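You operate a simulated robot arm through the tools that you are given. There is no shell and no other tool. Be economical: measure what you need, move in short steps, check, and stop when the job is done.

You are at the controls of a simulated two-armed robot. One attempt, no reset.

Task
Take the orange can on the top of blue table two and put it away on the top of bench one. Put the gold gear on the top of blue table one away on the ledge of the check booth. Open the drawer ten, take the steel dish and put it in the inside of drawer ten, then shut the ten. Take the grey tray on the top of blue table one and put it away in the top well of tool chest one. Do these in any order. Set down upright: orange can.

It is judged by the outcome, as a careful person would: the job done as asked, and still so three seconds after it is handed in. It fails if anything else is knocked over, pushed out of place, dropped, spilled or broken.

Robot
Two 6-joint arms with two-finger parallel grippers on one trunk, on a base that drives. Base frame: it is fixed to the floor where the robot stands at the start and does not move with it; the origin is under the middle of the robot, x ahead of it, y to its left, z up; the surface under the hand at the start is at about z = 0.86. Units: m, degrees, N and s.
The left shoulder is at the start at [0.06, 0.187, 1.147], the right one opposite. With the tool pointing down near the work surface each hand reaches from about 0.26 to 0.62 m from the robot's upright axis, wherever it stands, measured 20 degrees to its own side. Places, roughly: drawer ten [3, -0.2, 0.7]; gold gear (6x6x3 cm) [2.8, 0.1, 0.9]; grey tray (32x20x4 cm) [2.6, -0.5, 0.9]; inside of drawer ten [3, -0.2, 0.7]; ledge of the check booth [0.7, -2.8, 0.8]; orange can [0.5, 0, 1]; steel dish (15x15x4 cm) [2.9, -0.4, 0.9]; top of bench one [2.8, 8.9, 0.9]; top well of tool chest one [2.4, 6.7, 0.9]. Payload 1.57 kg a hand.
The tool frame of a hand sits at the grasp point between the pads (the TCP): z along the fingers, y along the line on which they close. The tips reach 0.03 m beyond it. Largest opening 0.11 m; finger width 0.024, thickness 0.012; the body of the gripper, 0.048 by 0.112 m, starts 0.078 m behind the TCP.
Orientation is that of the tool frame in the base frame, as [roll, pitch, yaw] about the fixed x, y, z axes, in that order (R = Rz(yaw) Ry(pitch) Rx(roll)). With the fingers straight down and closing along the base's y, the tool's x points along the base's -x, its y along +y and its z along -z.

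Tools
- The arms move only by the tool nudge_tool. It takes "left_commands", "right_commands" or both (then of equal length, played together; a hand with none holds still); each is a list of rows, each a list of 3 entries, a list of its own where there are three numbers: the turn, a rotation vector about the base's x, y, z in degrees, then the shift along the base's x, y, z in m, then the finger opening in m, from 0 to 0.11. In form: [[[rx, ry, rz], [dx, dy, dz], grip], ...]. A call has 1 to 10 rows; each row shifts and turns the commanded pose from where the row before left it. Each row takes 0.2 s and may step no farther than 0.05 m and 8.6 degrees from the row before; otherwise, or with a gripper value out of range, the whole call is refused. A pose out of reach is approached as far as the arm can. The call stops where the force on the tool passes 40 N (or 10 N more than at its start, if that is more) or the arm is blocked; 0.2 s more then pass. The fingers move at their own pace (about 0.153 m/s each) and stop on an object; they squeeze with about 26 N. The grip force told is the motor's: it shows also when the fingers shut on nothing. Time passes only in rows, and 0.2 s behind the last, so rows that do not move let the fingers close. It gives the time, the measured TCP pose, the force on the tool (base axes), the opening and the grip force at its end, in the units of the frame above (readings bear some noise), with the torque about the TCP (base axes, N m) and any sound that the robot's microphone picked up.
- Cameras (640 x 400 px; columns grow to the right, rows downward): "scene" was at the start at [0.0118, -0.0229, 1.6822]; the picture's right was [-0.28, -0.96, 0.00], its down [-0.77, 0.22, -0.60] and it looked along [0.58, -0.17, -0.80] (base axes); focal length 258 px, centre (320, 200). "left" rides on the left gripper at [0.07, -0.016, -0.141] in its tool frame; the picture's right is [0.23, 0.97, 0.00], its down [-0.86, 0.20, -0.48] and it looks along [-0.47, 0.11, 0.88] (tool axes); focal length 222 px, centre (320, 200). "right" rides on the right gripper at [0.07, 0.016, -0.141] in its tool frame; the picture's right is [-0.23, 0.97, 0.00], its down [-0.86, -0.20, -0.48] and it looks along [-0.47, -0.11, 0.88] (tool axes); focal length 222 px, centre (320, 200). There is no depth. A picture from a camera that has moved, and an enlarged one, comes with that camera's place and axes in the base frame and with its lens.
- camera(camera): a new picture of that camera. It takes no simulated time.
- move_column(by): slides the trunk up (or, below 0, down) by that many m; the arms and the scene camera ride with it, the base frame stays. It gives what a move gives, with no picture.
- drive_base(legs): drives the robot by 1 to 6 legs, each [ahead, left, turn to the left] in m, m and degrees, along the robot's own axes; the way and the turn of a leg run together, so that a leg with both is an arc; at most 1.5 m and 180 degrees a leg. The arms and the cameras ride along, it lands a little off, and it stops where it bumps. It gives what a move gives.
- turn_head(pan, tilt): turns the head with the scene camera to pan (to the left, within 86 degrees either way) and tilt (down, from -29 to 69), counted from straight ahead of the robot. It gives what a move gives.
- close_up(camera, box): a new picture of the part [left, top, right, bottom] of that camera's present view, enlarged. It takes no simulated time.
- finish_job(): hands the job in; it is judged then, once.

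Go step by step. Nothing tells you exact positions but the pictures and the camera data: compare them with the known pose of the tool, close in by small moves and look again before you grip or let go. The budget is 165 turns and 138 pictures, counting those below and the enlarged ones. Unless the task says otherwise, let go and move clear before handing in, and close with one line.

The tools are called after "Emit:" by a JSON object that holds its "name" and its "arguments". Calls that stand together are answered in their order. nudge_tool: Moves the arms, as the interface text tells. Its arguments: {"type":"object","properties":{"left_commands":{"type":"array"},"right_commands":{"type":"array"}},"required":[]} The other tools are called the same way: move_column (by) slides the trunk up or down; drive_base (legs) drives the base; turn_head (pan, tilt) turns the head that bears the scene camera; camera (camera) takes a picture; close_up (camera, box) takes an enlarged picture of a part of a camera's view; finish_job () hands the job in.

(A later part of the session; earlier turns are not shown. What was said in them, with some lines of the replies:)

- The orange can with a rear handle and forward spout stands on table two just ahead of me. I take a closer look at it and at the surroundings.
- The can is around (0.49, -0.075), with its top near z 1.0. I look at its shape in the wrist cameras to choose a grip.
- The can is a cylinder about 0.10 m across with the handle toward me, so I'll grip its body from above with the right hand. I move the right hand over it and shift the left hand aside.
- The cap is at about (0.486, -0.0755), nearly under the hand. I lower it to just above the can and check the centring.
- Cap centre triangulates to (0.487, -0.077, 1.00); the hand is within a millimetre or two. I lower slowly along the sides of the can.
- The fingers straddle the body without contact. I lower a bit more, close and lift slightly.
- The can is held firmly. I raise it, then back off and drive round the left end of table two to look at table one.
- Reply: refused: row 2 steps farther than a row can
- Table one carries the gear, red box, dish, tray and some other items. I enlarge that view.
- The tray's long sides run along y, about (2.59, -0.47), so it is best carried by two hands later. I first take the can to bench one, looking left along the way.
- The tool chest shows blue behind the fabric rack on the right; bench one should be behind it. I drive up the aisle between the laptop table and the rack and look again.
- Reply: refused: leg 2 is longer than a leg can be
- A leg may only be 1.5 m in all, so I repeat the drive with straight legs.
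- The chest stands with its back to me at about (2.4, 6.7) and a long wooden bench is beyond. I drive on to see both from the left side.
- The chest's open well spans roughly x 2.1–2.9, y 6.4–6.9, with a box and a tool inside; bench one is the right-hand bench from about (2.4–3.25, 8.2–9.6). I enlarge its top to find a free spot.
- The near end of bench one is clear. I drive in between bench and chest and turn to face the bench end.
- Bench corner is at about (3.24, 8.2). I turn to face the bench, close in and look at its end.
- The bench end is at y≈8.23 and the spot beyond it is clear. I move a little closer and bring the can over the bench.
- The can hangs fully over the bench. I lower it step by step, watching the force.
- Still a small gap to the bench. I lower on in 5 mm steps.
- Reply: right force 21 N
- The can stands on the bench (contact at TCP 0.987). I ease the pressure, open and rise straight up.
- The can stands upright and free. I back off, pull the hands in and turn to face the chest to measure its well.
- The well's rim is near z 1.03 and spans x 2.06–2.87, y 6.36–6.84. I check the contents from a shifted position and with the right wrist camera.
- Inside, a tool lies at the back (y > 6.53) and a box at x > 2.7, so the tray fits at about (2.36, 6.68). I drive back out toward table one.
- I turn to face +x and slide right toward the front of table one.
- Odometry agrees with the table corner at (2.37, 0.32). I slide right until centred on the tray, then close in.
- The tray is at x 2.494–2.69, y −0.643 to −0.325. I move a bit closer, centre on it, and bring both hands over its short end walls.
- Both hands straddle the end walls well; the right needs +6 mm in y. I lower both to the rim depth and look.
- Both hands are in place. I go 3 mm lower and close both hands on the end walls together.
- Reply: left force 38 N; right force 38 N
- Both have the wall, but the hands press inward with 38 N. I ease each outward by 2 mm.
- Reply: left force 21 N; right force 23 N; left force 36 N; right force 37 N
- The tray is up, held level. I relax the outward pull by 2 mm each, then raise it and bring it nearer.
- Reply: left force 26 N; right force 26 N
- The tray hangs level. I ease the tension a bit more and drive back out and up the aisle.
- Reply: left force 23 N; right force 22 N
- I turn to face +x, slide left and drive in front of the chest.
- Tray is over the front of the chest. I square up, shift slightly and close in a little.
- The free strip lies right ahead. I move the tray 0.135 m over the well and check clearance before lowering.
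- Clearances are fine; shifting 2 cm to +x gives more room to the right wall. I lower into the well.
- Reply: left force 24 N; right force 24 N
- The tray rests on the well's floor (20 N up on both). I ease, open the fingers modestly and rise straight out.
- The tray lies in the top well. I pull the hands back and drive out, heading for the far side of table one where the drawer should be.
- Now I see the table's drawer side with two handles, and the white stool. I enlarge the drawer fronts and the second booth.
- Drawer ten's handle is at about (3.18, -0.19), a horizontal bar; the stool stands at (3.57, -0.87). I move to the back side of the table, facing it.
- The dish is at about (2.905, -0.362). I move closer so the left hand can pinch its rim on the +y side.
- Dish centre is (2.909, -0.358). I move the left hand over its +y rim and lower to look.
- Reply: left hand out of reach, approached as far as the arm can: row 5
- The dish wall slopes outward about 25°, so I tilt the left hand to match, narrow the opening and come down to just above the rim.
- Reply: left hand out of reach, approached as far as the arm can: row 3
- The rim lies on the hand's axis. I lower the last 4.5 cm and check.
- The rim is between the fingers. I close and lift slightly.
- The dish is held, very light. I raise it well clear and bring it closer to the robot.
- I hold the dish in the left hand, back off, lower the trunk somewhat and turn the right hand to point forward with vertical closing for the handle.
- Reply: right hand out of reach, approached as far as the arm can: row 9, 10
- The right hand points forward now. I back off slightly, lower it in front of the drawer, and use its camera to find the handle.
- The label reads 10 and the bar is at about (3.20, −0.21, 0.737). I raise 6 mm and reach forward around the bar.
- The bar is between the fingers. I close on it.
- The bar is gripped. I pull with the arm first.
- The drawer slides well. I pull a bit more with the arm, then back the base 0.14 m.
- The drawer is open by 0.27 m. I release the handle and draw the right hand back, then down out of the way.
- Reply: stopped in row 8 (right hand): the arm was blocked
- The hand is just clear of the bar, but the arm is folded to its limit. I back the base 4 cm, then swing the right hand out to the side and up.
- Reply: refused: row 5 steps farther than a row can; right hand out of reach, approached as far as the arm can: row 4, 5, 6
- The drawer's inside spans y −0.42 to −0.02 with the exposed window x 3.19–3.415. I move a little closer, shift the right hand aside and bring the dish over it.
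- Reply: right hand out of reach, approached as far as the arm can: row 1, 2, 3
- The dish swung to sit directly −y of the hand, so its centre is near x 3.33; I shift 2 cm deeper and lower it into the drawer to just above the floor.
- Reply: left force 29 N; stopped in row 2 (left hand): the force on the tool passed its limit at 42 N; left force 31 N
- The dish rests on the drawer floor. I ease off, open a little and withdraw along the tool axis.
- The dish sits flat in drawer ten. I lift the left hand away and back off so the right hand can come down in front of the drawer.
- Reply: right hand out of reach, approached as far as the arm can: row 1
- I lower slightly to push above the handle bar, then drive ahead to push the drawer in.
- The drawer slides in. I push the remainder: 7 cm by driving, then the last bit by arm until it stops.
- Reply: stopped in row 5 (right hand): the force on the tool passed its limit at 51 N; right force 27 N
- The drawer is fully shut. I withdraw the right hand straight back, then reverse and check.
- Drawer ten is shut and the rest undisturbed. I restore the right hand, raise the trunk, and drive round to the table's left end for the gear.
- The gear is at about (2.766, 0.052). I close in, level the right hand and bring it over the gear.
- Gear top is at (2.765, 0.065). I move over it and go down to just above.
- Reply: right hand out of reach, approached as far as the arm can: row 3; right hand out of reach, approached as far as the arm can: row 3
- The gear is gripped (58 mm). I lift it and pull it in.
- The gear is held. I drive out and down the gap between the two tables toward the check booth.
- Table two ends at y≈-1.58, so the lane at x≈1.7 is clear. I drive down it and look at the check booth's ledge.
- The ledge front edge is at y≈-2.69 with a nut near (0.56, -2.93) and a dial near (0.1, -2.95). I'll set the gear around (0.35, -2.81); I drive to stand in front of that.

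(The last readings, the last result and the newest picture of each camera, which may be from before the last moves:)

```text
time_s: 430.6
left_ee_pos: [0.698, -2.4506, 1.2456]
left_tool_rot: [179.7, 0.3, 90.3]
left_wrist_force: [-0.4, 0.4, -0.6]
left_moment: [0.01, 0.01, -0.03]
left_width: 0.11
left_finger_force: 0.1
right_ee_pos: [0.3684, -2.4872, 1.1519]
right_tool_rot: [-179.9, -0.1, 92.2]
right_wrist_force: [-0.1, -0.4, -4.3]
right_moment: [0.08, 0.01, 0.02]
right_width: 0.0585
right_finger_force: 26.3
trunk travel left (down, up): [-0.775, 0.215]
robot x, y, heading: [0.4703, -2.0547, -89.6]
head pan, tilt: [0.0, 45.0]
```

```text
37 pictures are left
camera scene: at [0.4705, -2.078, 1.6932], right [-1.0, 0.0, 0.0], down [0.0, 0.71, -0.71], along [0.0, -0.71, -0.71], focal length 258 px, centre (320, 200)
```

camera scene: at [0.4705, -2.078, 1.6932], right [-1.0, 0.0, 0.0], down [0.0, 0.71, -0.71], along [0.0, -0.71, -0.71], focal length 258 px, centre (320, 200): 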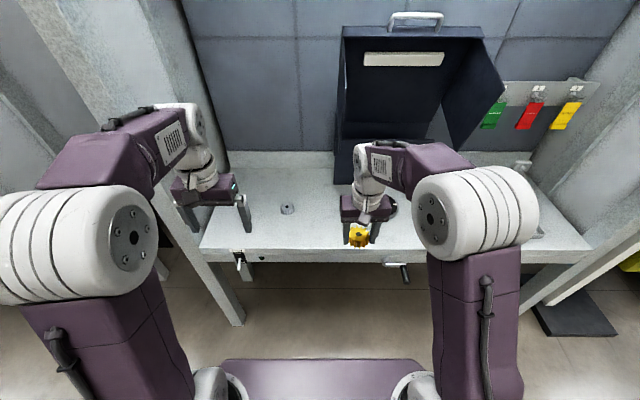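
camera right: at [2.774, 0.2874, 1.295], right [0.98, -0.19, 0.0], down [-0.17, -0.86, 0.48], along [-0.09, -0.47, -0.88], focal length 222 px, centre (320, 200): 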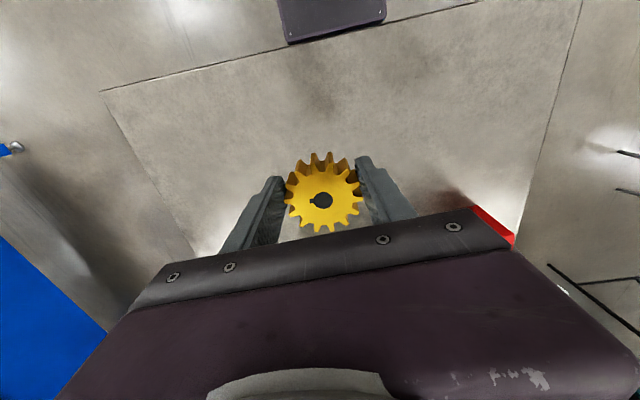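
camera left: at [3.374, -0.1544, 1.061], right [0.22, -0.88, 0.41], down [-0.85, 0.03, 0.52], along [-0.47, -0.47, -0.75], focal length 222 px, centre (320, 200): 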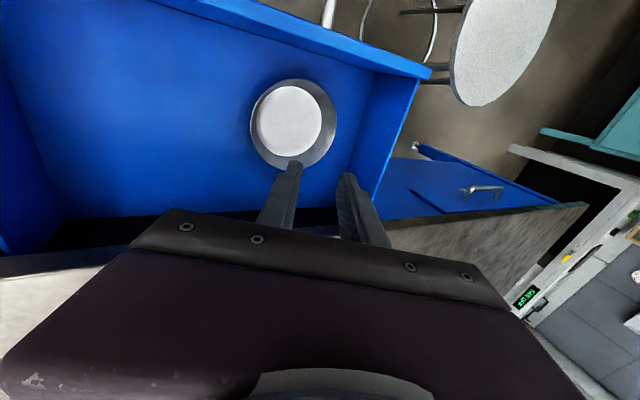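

The ledge is clear around x 0.38. I move 0.2 m closer and extend the gear over the ledge.

Emit:
{"name": "drive_base", "arguments": {"legs": [[0.2, 0, 0]]}}

Emit:
{"name": "nudge_tool", "arguments": {"right_commands": [[[0, 0, 0], [0.005, -0.04, -0.02], 0.03], [[0, 0, 0], [0.005, -0.04, -0.02], 0.03], [[0, 0, 0], [0, -0.035, -0.03], 0.03], [[0, 0, 0], [0, 0, -0.04], 0.03], [[0, 0, 0], [0, 0, -0.04], 0.03], [[0, 0, 0], [0, 0, -0.04], 0.03], [[0, 0, 0], [0, 0, -0.04], 0.03], [[0, 0, 0], [0, 0, 0], 0.03]]}}

Emit:
{"name": "camera", "arguments": {"camera": "scene"}}

Emit:
{"name": "camera", "arguments": {"camera": "right"}}

```text
time_s: 432.2
left_ee_pos: [0.696, -2.6513, 1.247]
left_tool_rot: [179.7, 0.6, 90.1]
left_wrist_force: [0.2, 0.5, -0.1]
left_moment: [-0.08, -0.01, 0.03]
left_width: 0.1098
left_finger_force: 0.1
right_ee_pos: [0.3661, -2.6857, 1.1537]
right_tool_rot: [179.9, 0.2, 92.0]
right_wrist_force: [-0.4, 0.1, -4.6]
right_moment: [0.02, 0.02, -0.01]
right_width: 0.0586
right_finger_force: 25.5
trunk travel left (down, up): [-0.775, 0.215]
robot x, y, heading: [0.4725, -2.2597, -89.9]
head pan, tilt: [0.0, 45.0]
```

```text
time_s: 434.0
left_ee_pos: [0.6881, -2.654, 1.2487]
left_tool_rot: [179.3, 0.4, 90.0]
left_wrist_force: [-0.4, 0.4, 0.2]
left_moment: [0.01, 0.02, 0.0]
left_width: 0.1101
left_finger_force: 0.0
right_ee_pos: [0.3706, -2.8014, 0.922]
right_tool_rot: [179.6, -0.1, 91.7]
right_wrist_force: [0.5, -0.1, -4.5]
right_moment: [0.06, -0.02, 0.02]
right_width: 0.0584
right_finger_force: 26.0
trunk travel left (down, up): [-0.775, 0.215]
robot x, y, heading: [0.4698, -2.2561, -90.0]
head pan, tilt: [0.0, 45.0]
```

```text
36 pictures are left
camera scene: at [0.46, -2.2804, 1.6931], right [-1.0, 0.0, -0.01], down [0.01, 0.71, -0.71], along [0.0, -0.71, -0.71], focal length 258 px, centre (320, 200)
```

scene: 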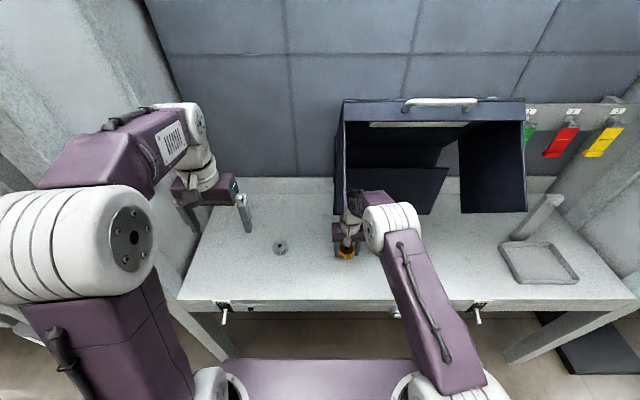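

```text
35 pictures are left
camera right: at [0.3828, -2.7304, 1.0636], right [0.98, -0.2, 0.01], down [-0.18, -0.86, 0.48], along [-0.09, -0.47, -0.88], focal length 222 px, centre (320, 200)
```

right: 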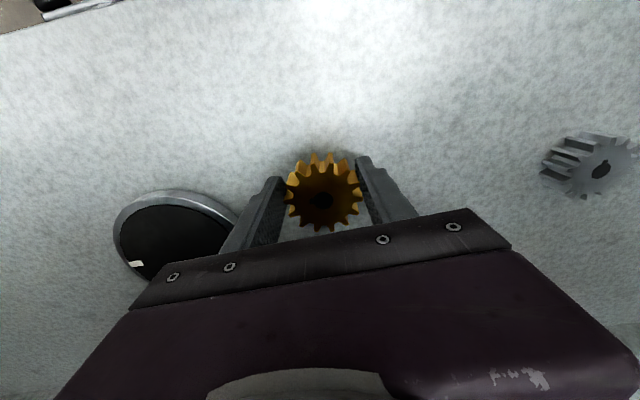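

Space is clear between the dial and the steel gear. I lower toward the ledge.

Emit:
{"name": "nudge_tool", "arguments": {"right_commands": [[[0, 0, 0], [0, 0, -0.02], 0.03], [[0, 0, 0], [0, 0, -0.02], 0.03], [[0, 0, 0], [0, 0, -0.015], 0.03], [[0, 0, 0], [0, 0, 0], 0.03]]}}

Emit:
{"name": "camera", "arguments": {"camera": "right"}}

Emit:
{"name": "close_up", "arguments": {"camera": "scene", "box": [250, 180, 450, 320]}}

```text
time_s: 434.8
left_ee_pos: [0.6911, -2.6511, 1.2489]
left_tool_rot: [179.4, 0.6, 89.8]
left_wrist_force: [-0.3, 0.0, -0.1]
left_moment: [0.01, 0.01, -0.02]
left_width: 0.1099
left_finger_force: 0.0
right_ee_pos: [0.3688, -2.8056, 0.879]
right_tool_rot: [179.9, 0.7, 91.2]
right_wrist_force: [-0.1, -0.7, 6.4]
right_moment: [0.21, -0.14, -0.04]
right_width: 0.0588
right_finger_force: 26.3
trunk travel left (down, up): [-0.775, 0.215]
robot x, y, heading: [0.4694, -2.2577, -90.2]
head pan, tilt: [0.0, 45.0]
stopped in row 3 (right hand): the force on the tool passed its limit at 61 N (the readings are from after the stop); the commanded pose is now the measured one
```

```text
34 pictures are left
camera right: at [0.3832, -2.734, 1.0213], right [0.98, -0.21, 0.01], down [-0.18, -0.85, 0.49], along [-0.1, -0.48, -0.87], focal length 222 px, centre (320, 200)
```

right: 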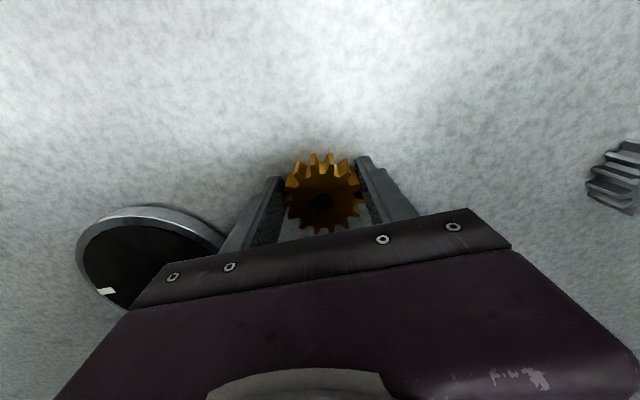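

```text
2.86 times, centred on (350, 250) of scene
camera zoom: at [0.4658, -2.2769, 1.6931], right [-1.0, 0.0, 0.0], down [0.0, 0.71, -0.71], along [0.0, -0.71, -0.71], focal length 736 px, centre (234, 57)
```

zoom: 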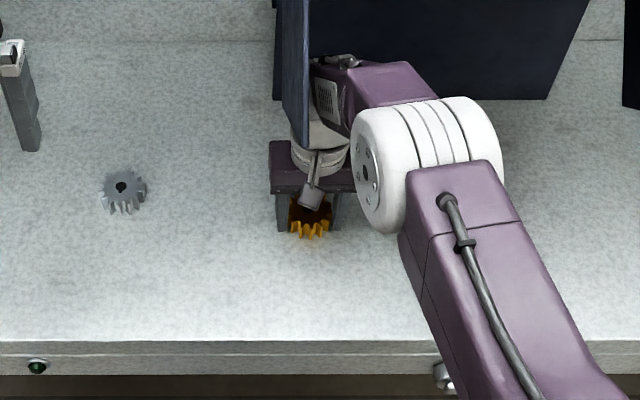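

The stop came higher than expected and the dark case on the ledge looks different from before; my wrist may be touching it. I look before moving further.

Emit:
{"name": "camera", "arguments": {"camera": "scene"}}

Emit:
{"name": "camera", "arguments": {"camera": "left"}}

```text
32 pictures are left
camera scene: at [0.4658, -2.2769, 1.6931], right [-1.0, 0.0, 0.0], down [0.0, 0.71, -0.71], along [0.0, -0.71, -0.71], focal length 258 px, centre (320, 200)
```

scene: 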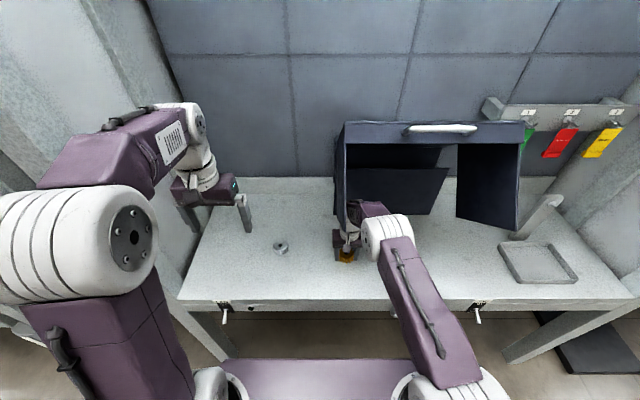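

```text
31 pictures are left
camera left: at [0.6758, -2.5807, 1.3888], right [0.97, 0.23, 0.01], down [0.19, -0.85, 0.49], along [0.11, -0.47, -0.87], focal length 222 px, centre (320, 200)
```

left: 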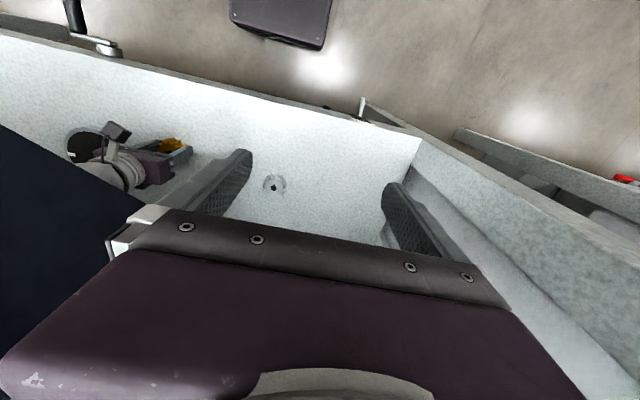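

Emit:
{"name": "close_up", "arguments": {"camera": "scene", "box": [310, 90, 550, 280]}}

```text
2.11 times, centred on (430, 185) of scene
camera zoom: at [0.4658, -2.2769, 1.6931], right [-1.0, 0.0, 0.0], down [0.0, 0.71, -0.71], along [0.0, -0.71, -0.71], focal length 542 px, centre (88, 232)
```

zoom: 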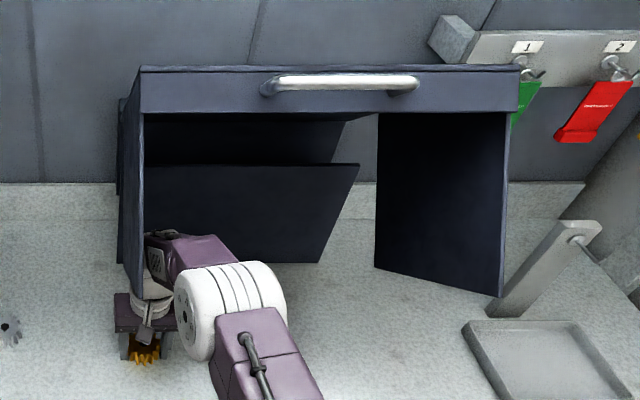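

The gear is on the ledge (z≈0.844), but my wrist has brushed the hinged hood and it now seems to rest on my arm. I release the gear, rise a few centimetres and see whether the hood follows.

Emit:
{"name": "nudge_tool", "arguments": {"right_commands": [[[0, 0, 0], [0, 0, 0], 0.06], [[0, 0, 0], [0, 0, 0], 0.085], [[0, 0, 0], [0, 0, 0], 0.085], [[0, 0, 0], [0, 0, 0.02], 0.085], [[0, 0, 0], [0, 0, 0.025], 0.085], [[0, 0, 0], [0, 0, 0], 0.085]]}}

Emit:
{"name": "camera", "arguments": {"camera": "scene"}}

Emit:
{"name": "camera", "arguments": {"camera": "right"}}

```text
time_s: 436.2
left_ee_pos: [0.6913, -2.6518, 1.2492]
left_tool_rot: [179.5, 0.5, 90.1]
left_wrist_force: [1.0, -0.9, -0.4]
left_moment: [-0.01, 0.03, -0.01]
left_width: 0.11
left_finger_force: 0.1
right_ee_pos: [0.3685, -2.8053, 0.927]
right_tool_rot: [179.7, 0.7, 91.6]
right_wrist_force: [0.3, -0.8, -0.1]
right_moment: [-0.03, -0.01, -0.02]
right_width: 0.0849
right_finger_force: 0.1
trunk travel left (down, up): [-0.775, 0.215]
robot x, y, heading: [0.4718, -2.2605, -90.1]
head pan, tilt: [0.0, 45.0]
```

```text
29 pictures are left
camera scene: at [0.4639, -2.2769, 1.6932], right [-1.0, 0.0, 0.0], down [0.0, 0.71, -0.71], along [0.0, -0.71, -0.71], focal length 258 px, centre (320, 200)
```

scene: 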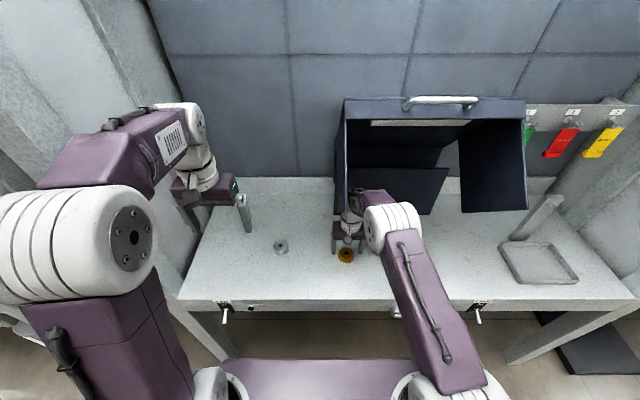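

```text
28 pictures are left
camera right: at [0.3828, -2.7324, 1.0682], right [0.98, -0.2, 0.01], down [-0.18, -0.86, 0.49], along [-0.09, -0.48, -0.87], focal length 222 px, centre (320, 200)
```

right: 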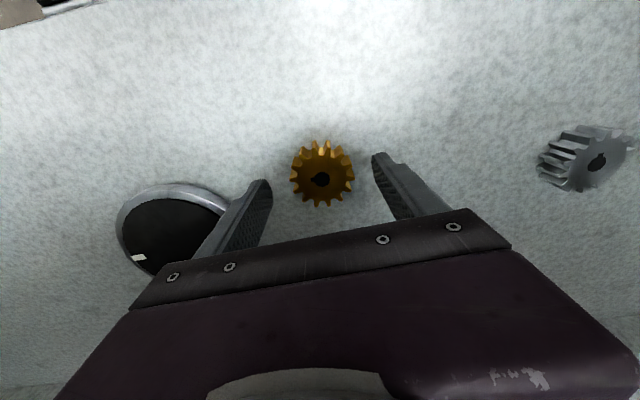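

The gear stands released on the ledge, and the hood follows my arm up again. I rise further, retracing my way in, and look.

Emit:
{"name": "nudge_tool", "arguments": {"right_commands": [[[0, 0, 0], [0, 0, 0.03], 0.085], [[0, 0, 0], [0, 0, 0.03], 0.085], [[0, 0, 0], [0, 0, 0.03], 0.085], [[0, 0, 0], [0, 0, 0.03], 0.085], [[0, 0, 0], [0, 0, 0.03], 0.085], [[0, 0, 0], [0, 0, 0], 0.085]]}}

Emit:
{"name": "camera", "arguments": {"camera": "scene"}}

```text
time_s: 437.6
left_ee_pos: [0.6897, -2.6543, 1.2464]
left_tool_rot: [179.4, 0.4, 90.1]
left_wrist_force: [0.9, -1.1, -1.1]
left_moment: [-0.04, 0.0, -0.04]
left_width: 0.1099
left_finger_force: 0.1
right_ee_pos: [0.3684, -2.8062, 1.0751]
right_tool_rot: [179.7, 0.3, 91.5]
right_wrist_force: [-0.9, 7.2, -7.4]
right_moment: [-0.65, 0.15, 0.18]
right_width: 0.0854
right_finger_force: 0.1
trunk travel left (down, up): [-0.775, 0.215]
robot x, y, heading: [0.4714, -2.2585, -90.1]
head pan, tilt: [0.0, 45.0]
```

```text
27 pictures are left
camera scene: at [0.4628, -2.2811, 1.693], right [-1.0, 0.0, -0.01], down [0.0, 0.71, -0.71], along [0.0, -0.71, -0.71], focal length 258 px, centre (320, 200)
```

scene: 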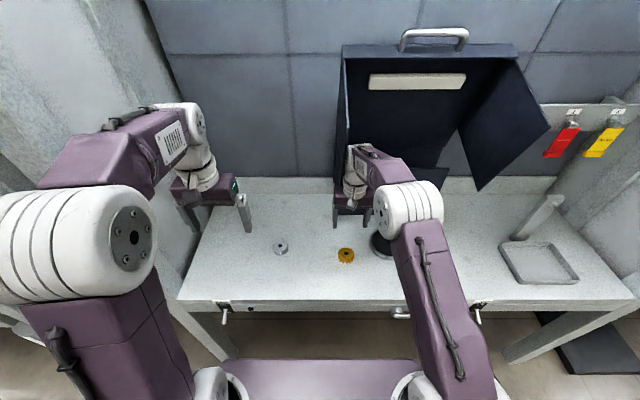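

The hood is back at about its original angle (handle near (0.195, -2.98, 1.54)) but leans on my gripper. I raise a touch more to seat it, and look.

Emit:
{"name": "nudge_tool", "arguments": {"right_commands": [[[0, 0, 0], [0, 0, 0.01], 0.085], [[0, 0, 0], [0, 0, 0.01], 0.085], [[0, 0, 0], [0, 0, 0], 0.085]]}}

Emit:
{"name": "close_up", "arguments": {"camera": "scene", "box": [310, 10, 570, 270]}}

```text
time_s: 438.1
left_ee_pos: [0.6914, -2.6529, 1.2482]
left_tool_rot: [179.5, 0.4, 89.9]
left_wrist_force: [-0.5, 0.5, 0.5]
left_moment: [-0.01, -0.02, 0.0]
left_width: 0.1104
left_finger_force: 0.1
right_ee_pos: [0.3679, -2.8024, 1.0827]
right_tool_rot: [180.0, -0.5, 91.5]
right_wrist_force: [0.6, 0.0, -0.2]
right_moment: [-0.01, 0.0, -0.01]
right_width: 0.085
right_finger_force: 0.0
trunk travel left (down, up): [-0.775, 0.215]
robot x, y, heading: [0.4713, -2.2555, -89.9]
head pan, tilt: [0.0, 45.0]
stopped in row 2 (right hand): the force on the tool passed its limit at 53 N (the readings are from after the stop); the commanded pose is now the measured one
```

```text
1.54 times, centred on (440, 140) of scene
camera zoom: at [0.4653, -2.2786, 1.6937], right [-1.0, 0.0, 0.0], down [0.0, 0.71, -0.71], along [0.0, -0.71, -0.71], focal length 396 px, centre (135, 292)
```

zoom: 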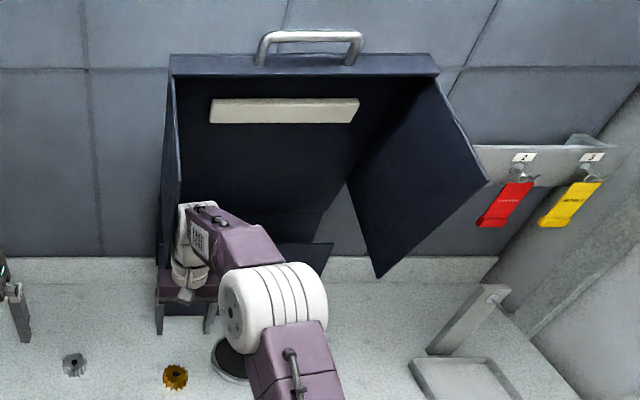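

Pushing up met the hood's stop and it now stays without leaning on me. I withdraw straight back and check the hood.

Emit:
{"name": "nudge_tool", "arguments": {"right_commands": [[[0, 0, 0], [0, 0.01, 0], 0.085], [[0, 0, 0], [0, 0.02, 0], 0.085], [[0, 0, 0], [0, 0.03, 0], 0.085], [[0, 0, 0], [0, 0.03, 0], 0.085], [[0, 0, 0], [0, 0.03, 0], 0.085], [[0, 0, 0], [0, 0, 0], 0.085]]}}

Emit:
{"name": "camera", "arguments": {"camera": "scene"}}

```text
time_s: 439.5
left_ee_pos: [0.6987, -2.6529, 1.2467]
left_tool_rot: [179.7, 0.4, 90.1]
left_wrist_force: [0.2, -0.3, 0.3]
left_moment: [-0.02, 0.01, -0.01]
left_width: 0.11
left_finger_force: 0.0
right_ee_pos: [0.3744, -2.6839, 1.0863]
right_tool_rot: [-179.8, -0.3, 91.8]
right_wrist_force: [0.3, 0.1, 0.1]
right_moment: [0.02, 0.0, 0.0]
right_width: 0.0849
right_finger_force: 0.1
trunk travel left (down, up): [-0.775, 0.215]
robot x, y, heading: [0.4729, -2.2562, -90.0]
head pan, tilt: [0.0, 45.0]
```

```text
25 pictures are left
camera scene: at [0.4723, -2.2802, 1.6932], right [-1.0, 0.0, 0.0], down [0.0, 0.71, -0.71], along [0.0, -0.71, -0.71], focal length 258 px, centre (320, 200)
```

scene: 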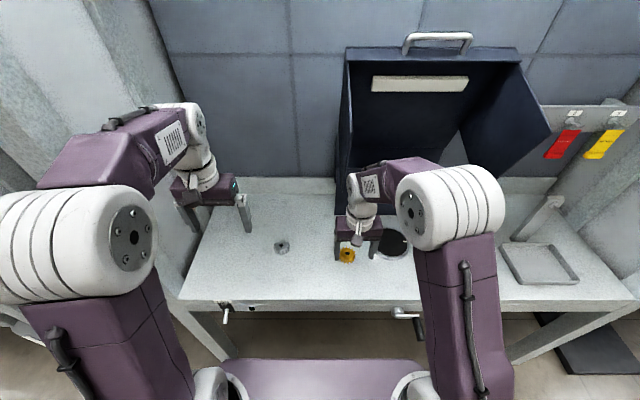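

The hood stays open on its own. I back off to my earlier viewing position and compare with the earlier picture.

Emit:
{"name": "drive_base", "arguments": {"legs": [[-0.2, 0, 0]]}}

Emit:
{"name": "camera", "arguments": {"camera": "scene"}}

```text
time_s: 441.1
left_ee_pos: [0.6942, -2.4587, 1.2466]
left_tool_rot: [179.8, 0.2, 89.7]
left_wrist_force: [-0.4, -0.7, -0.4]
left_moment: [0.01, 0.01, 0.0]
left_width: 0.1099
left_finger_force: 0.1
right_ee_pos: [0.3728, -2.4867, 1.0857]
right_tool_rot: [-179.8, -0.4, 91.4]
right_wrist_force: [0.3, 0.9, 0.2]
right_moment: [-0.02, 0.05, 0.02]
right_width: 0.085
right_finger_force: 0.2
trunk travel left (down, up): [-0.775, 0.215]
robot x, y, heading: [0.4687, -2.0585, -90.3]
head pan, tilt: [0.0, 45.0]
```

```text
24 pictures are left
camera scene: at [0.4713, -2.0848, 1.6931], right [-1.0, 0.01, 0.0], down [0.0, 0.71, -0.71], along [0.0, -0.71, -0.71], focal length 258 px, centre (320, 200)
```

scene: 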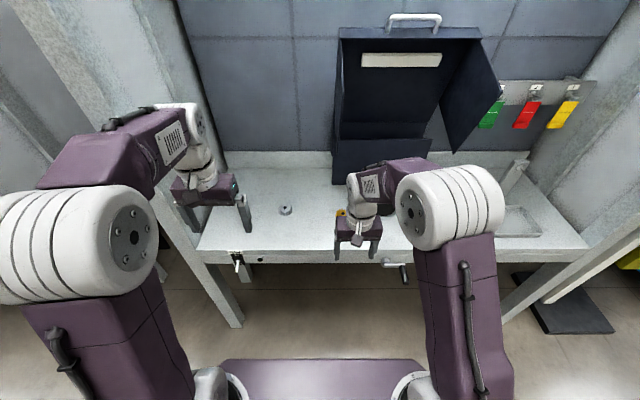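

The hood matches its earlier position. I pull the right hand away for a clear view of the gear.

Emit:
{"name": "nudge_tool", "arguments": {"right_commands": [[[0, 0, 0], [-0.03, 0.02, 0.03], 0.085], [[0, 0, 0], [-0.03, 0.02, 0.03], 0.085], [[0, 0, 0], [-0.03, 0.02, 0.03], 0.085], [[0, 0, 0], [-0.03, 0, 0.02], 0.085]]}}

Emit:
{"name": "close_up", "arguments": {"camera": "scene", "box": [230, 140, 430, 290]}}

```text
time_s: 442.1
left_ee_pos: [0.6934, -2.4572, 1.2463]
left_tool_rot: [179.7, 0.3, 89.7]
left_wrist_force: [-0.5, -0.9, -0.3]
left_moment: [0.06, 0.02, 0.03]
left_width: 0.1101
left_finger_force: 0.0
right_ee_pos: [0.2521, -2.427, 1.1948]
right_tool_rot: [-180.0, -0.4, 91.4]
right_wrist_force: [0.6, 0.0, -0.2]
right_moment: [0.04, -0.01, 0.03]
right_width: 0.0849
right_finger_force: 0.0
trunk travel left (down, up): [-0.775, 0.215]
robot x, y, heading: [0.4751, -2.0632, -90.3]
head pan, tilt: [0.0, 45.0]
```

```text
2.67 times, centred on (330, 215) of scene
camera zoom: at [0.4701, -2.082, 1.6931], right [-1.0, 0.01, 0.0], down [0.01, 0.71, -0.71], along [0.0, -0.71, -0.71], focal length 687 px, centre (293, 160)
```

zoom: 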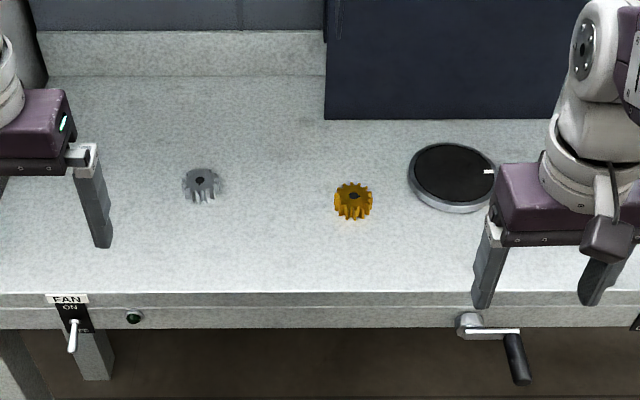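

The gear lies flat on the check booth's ledge, the hood is back as it was, and both hands are clear. I hand the job in.

Emit:
{"name": "finish_job", "arguments": {}}

```text
The job is handed in.
```

I finished all four jobs and handed in: the can is upright on bench one, the gear is on the check booth ledge, the dish is in the shut drawer ten, and the tray is in the top well of tool chest one. While placing the gear, my arm brushed the check booth's hinged hood and swung it down. I raised it back to its open stop, and it looked the same as before in the pictures.
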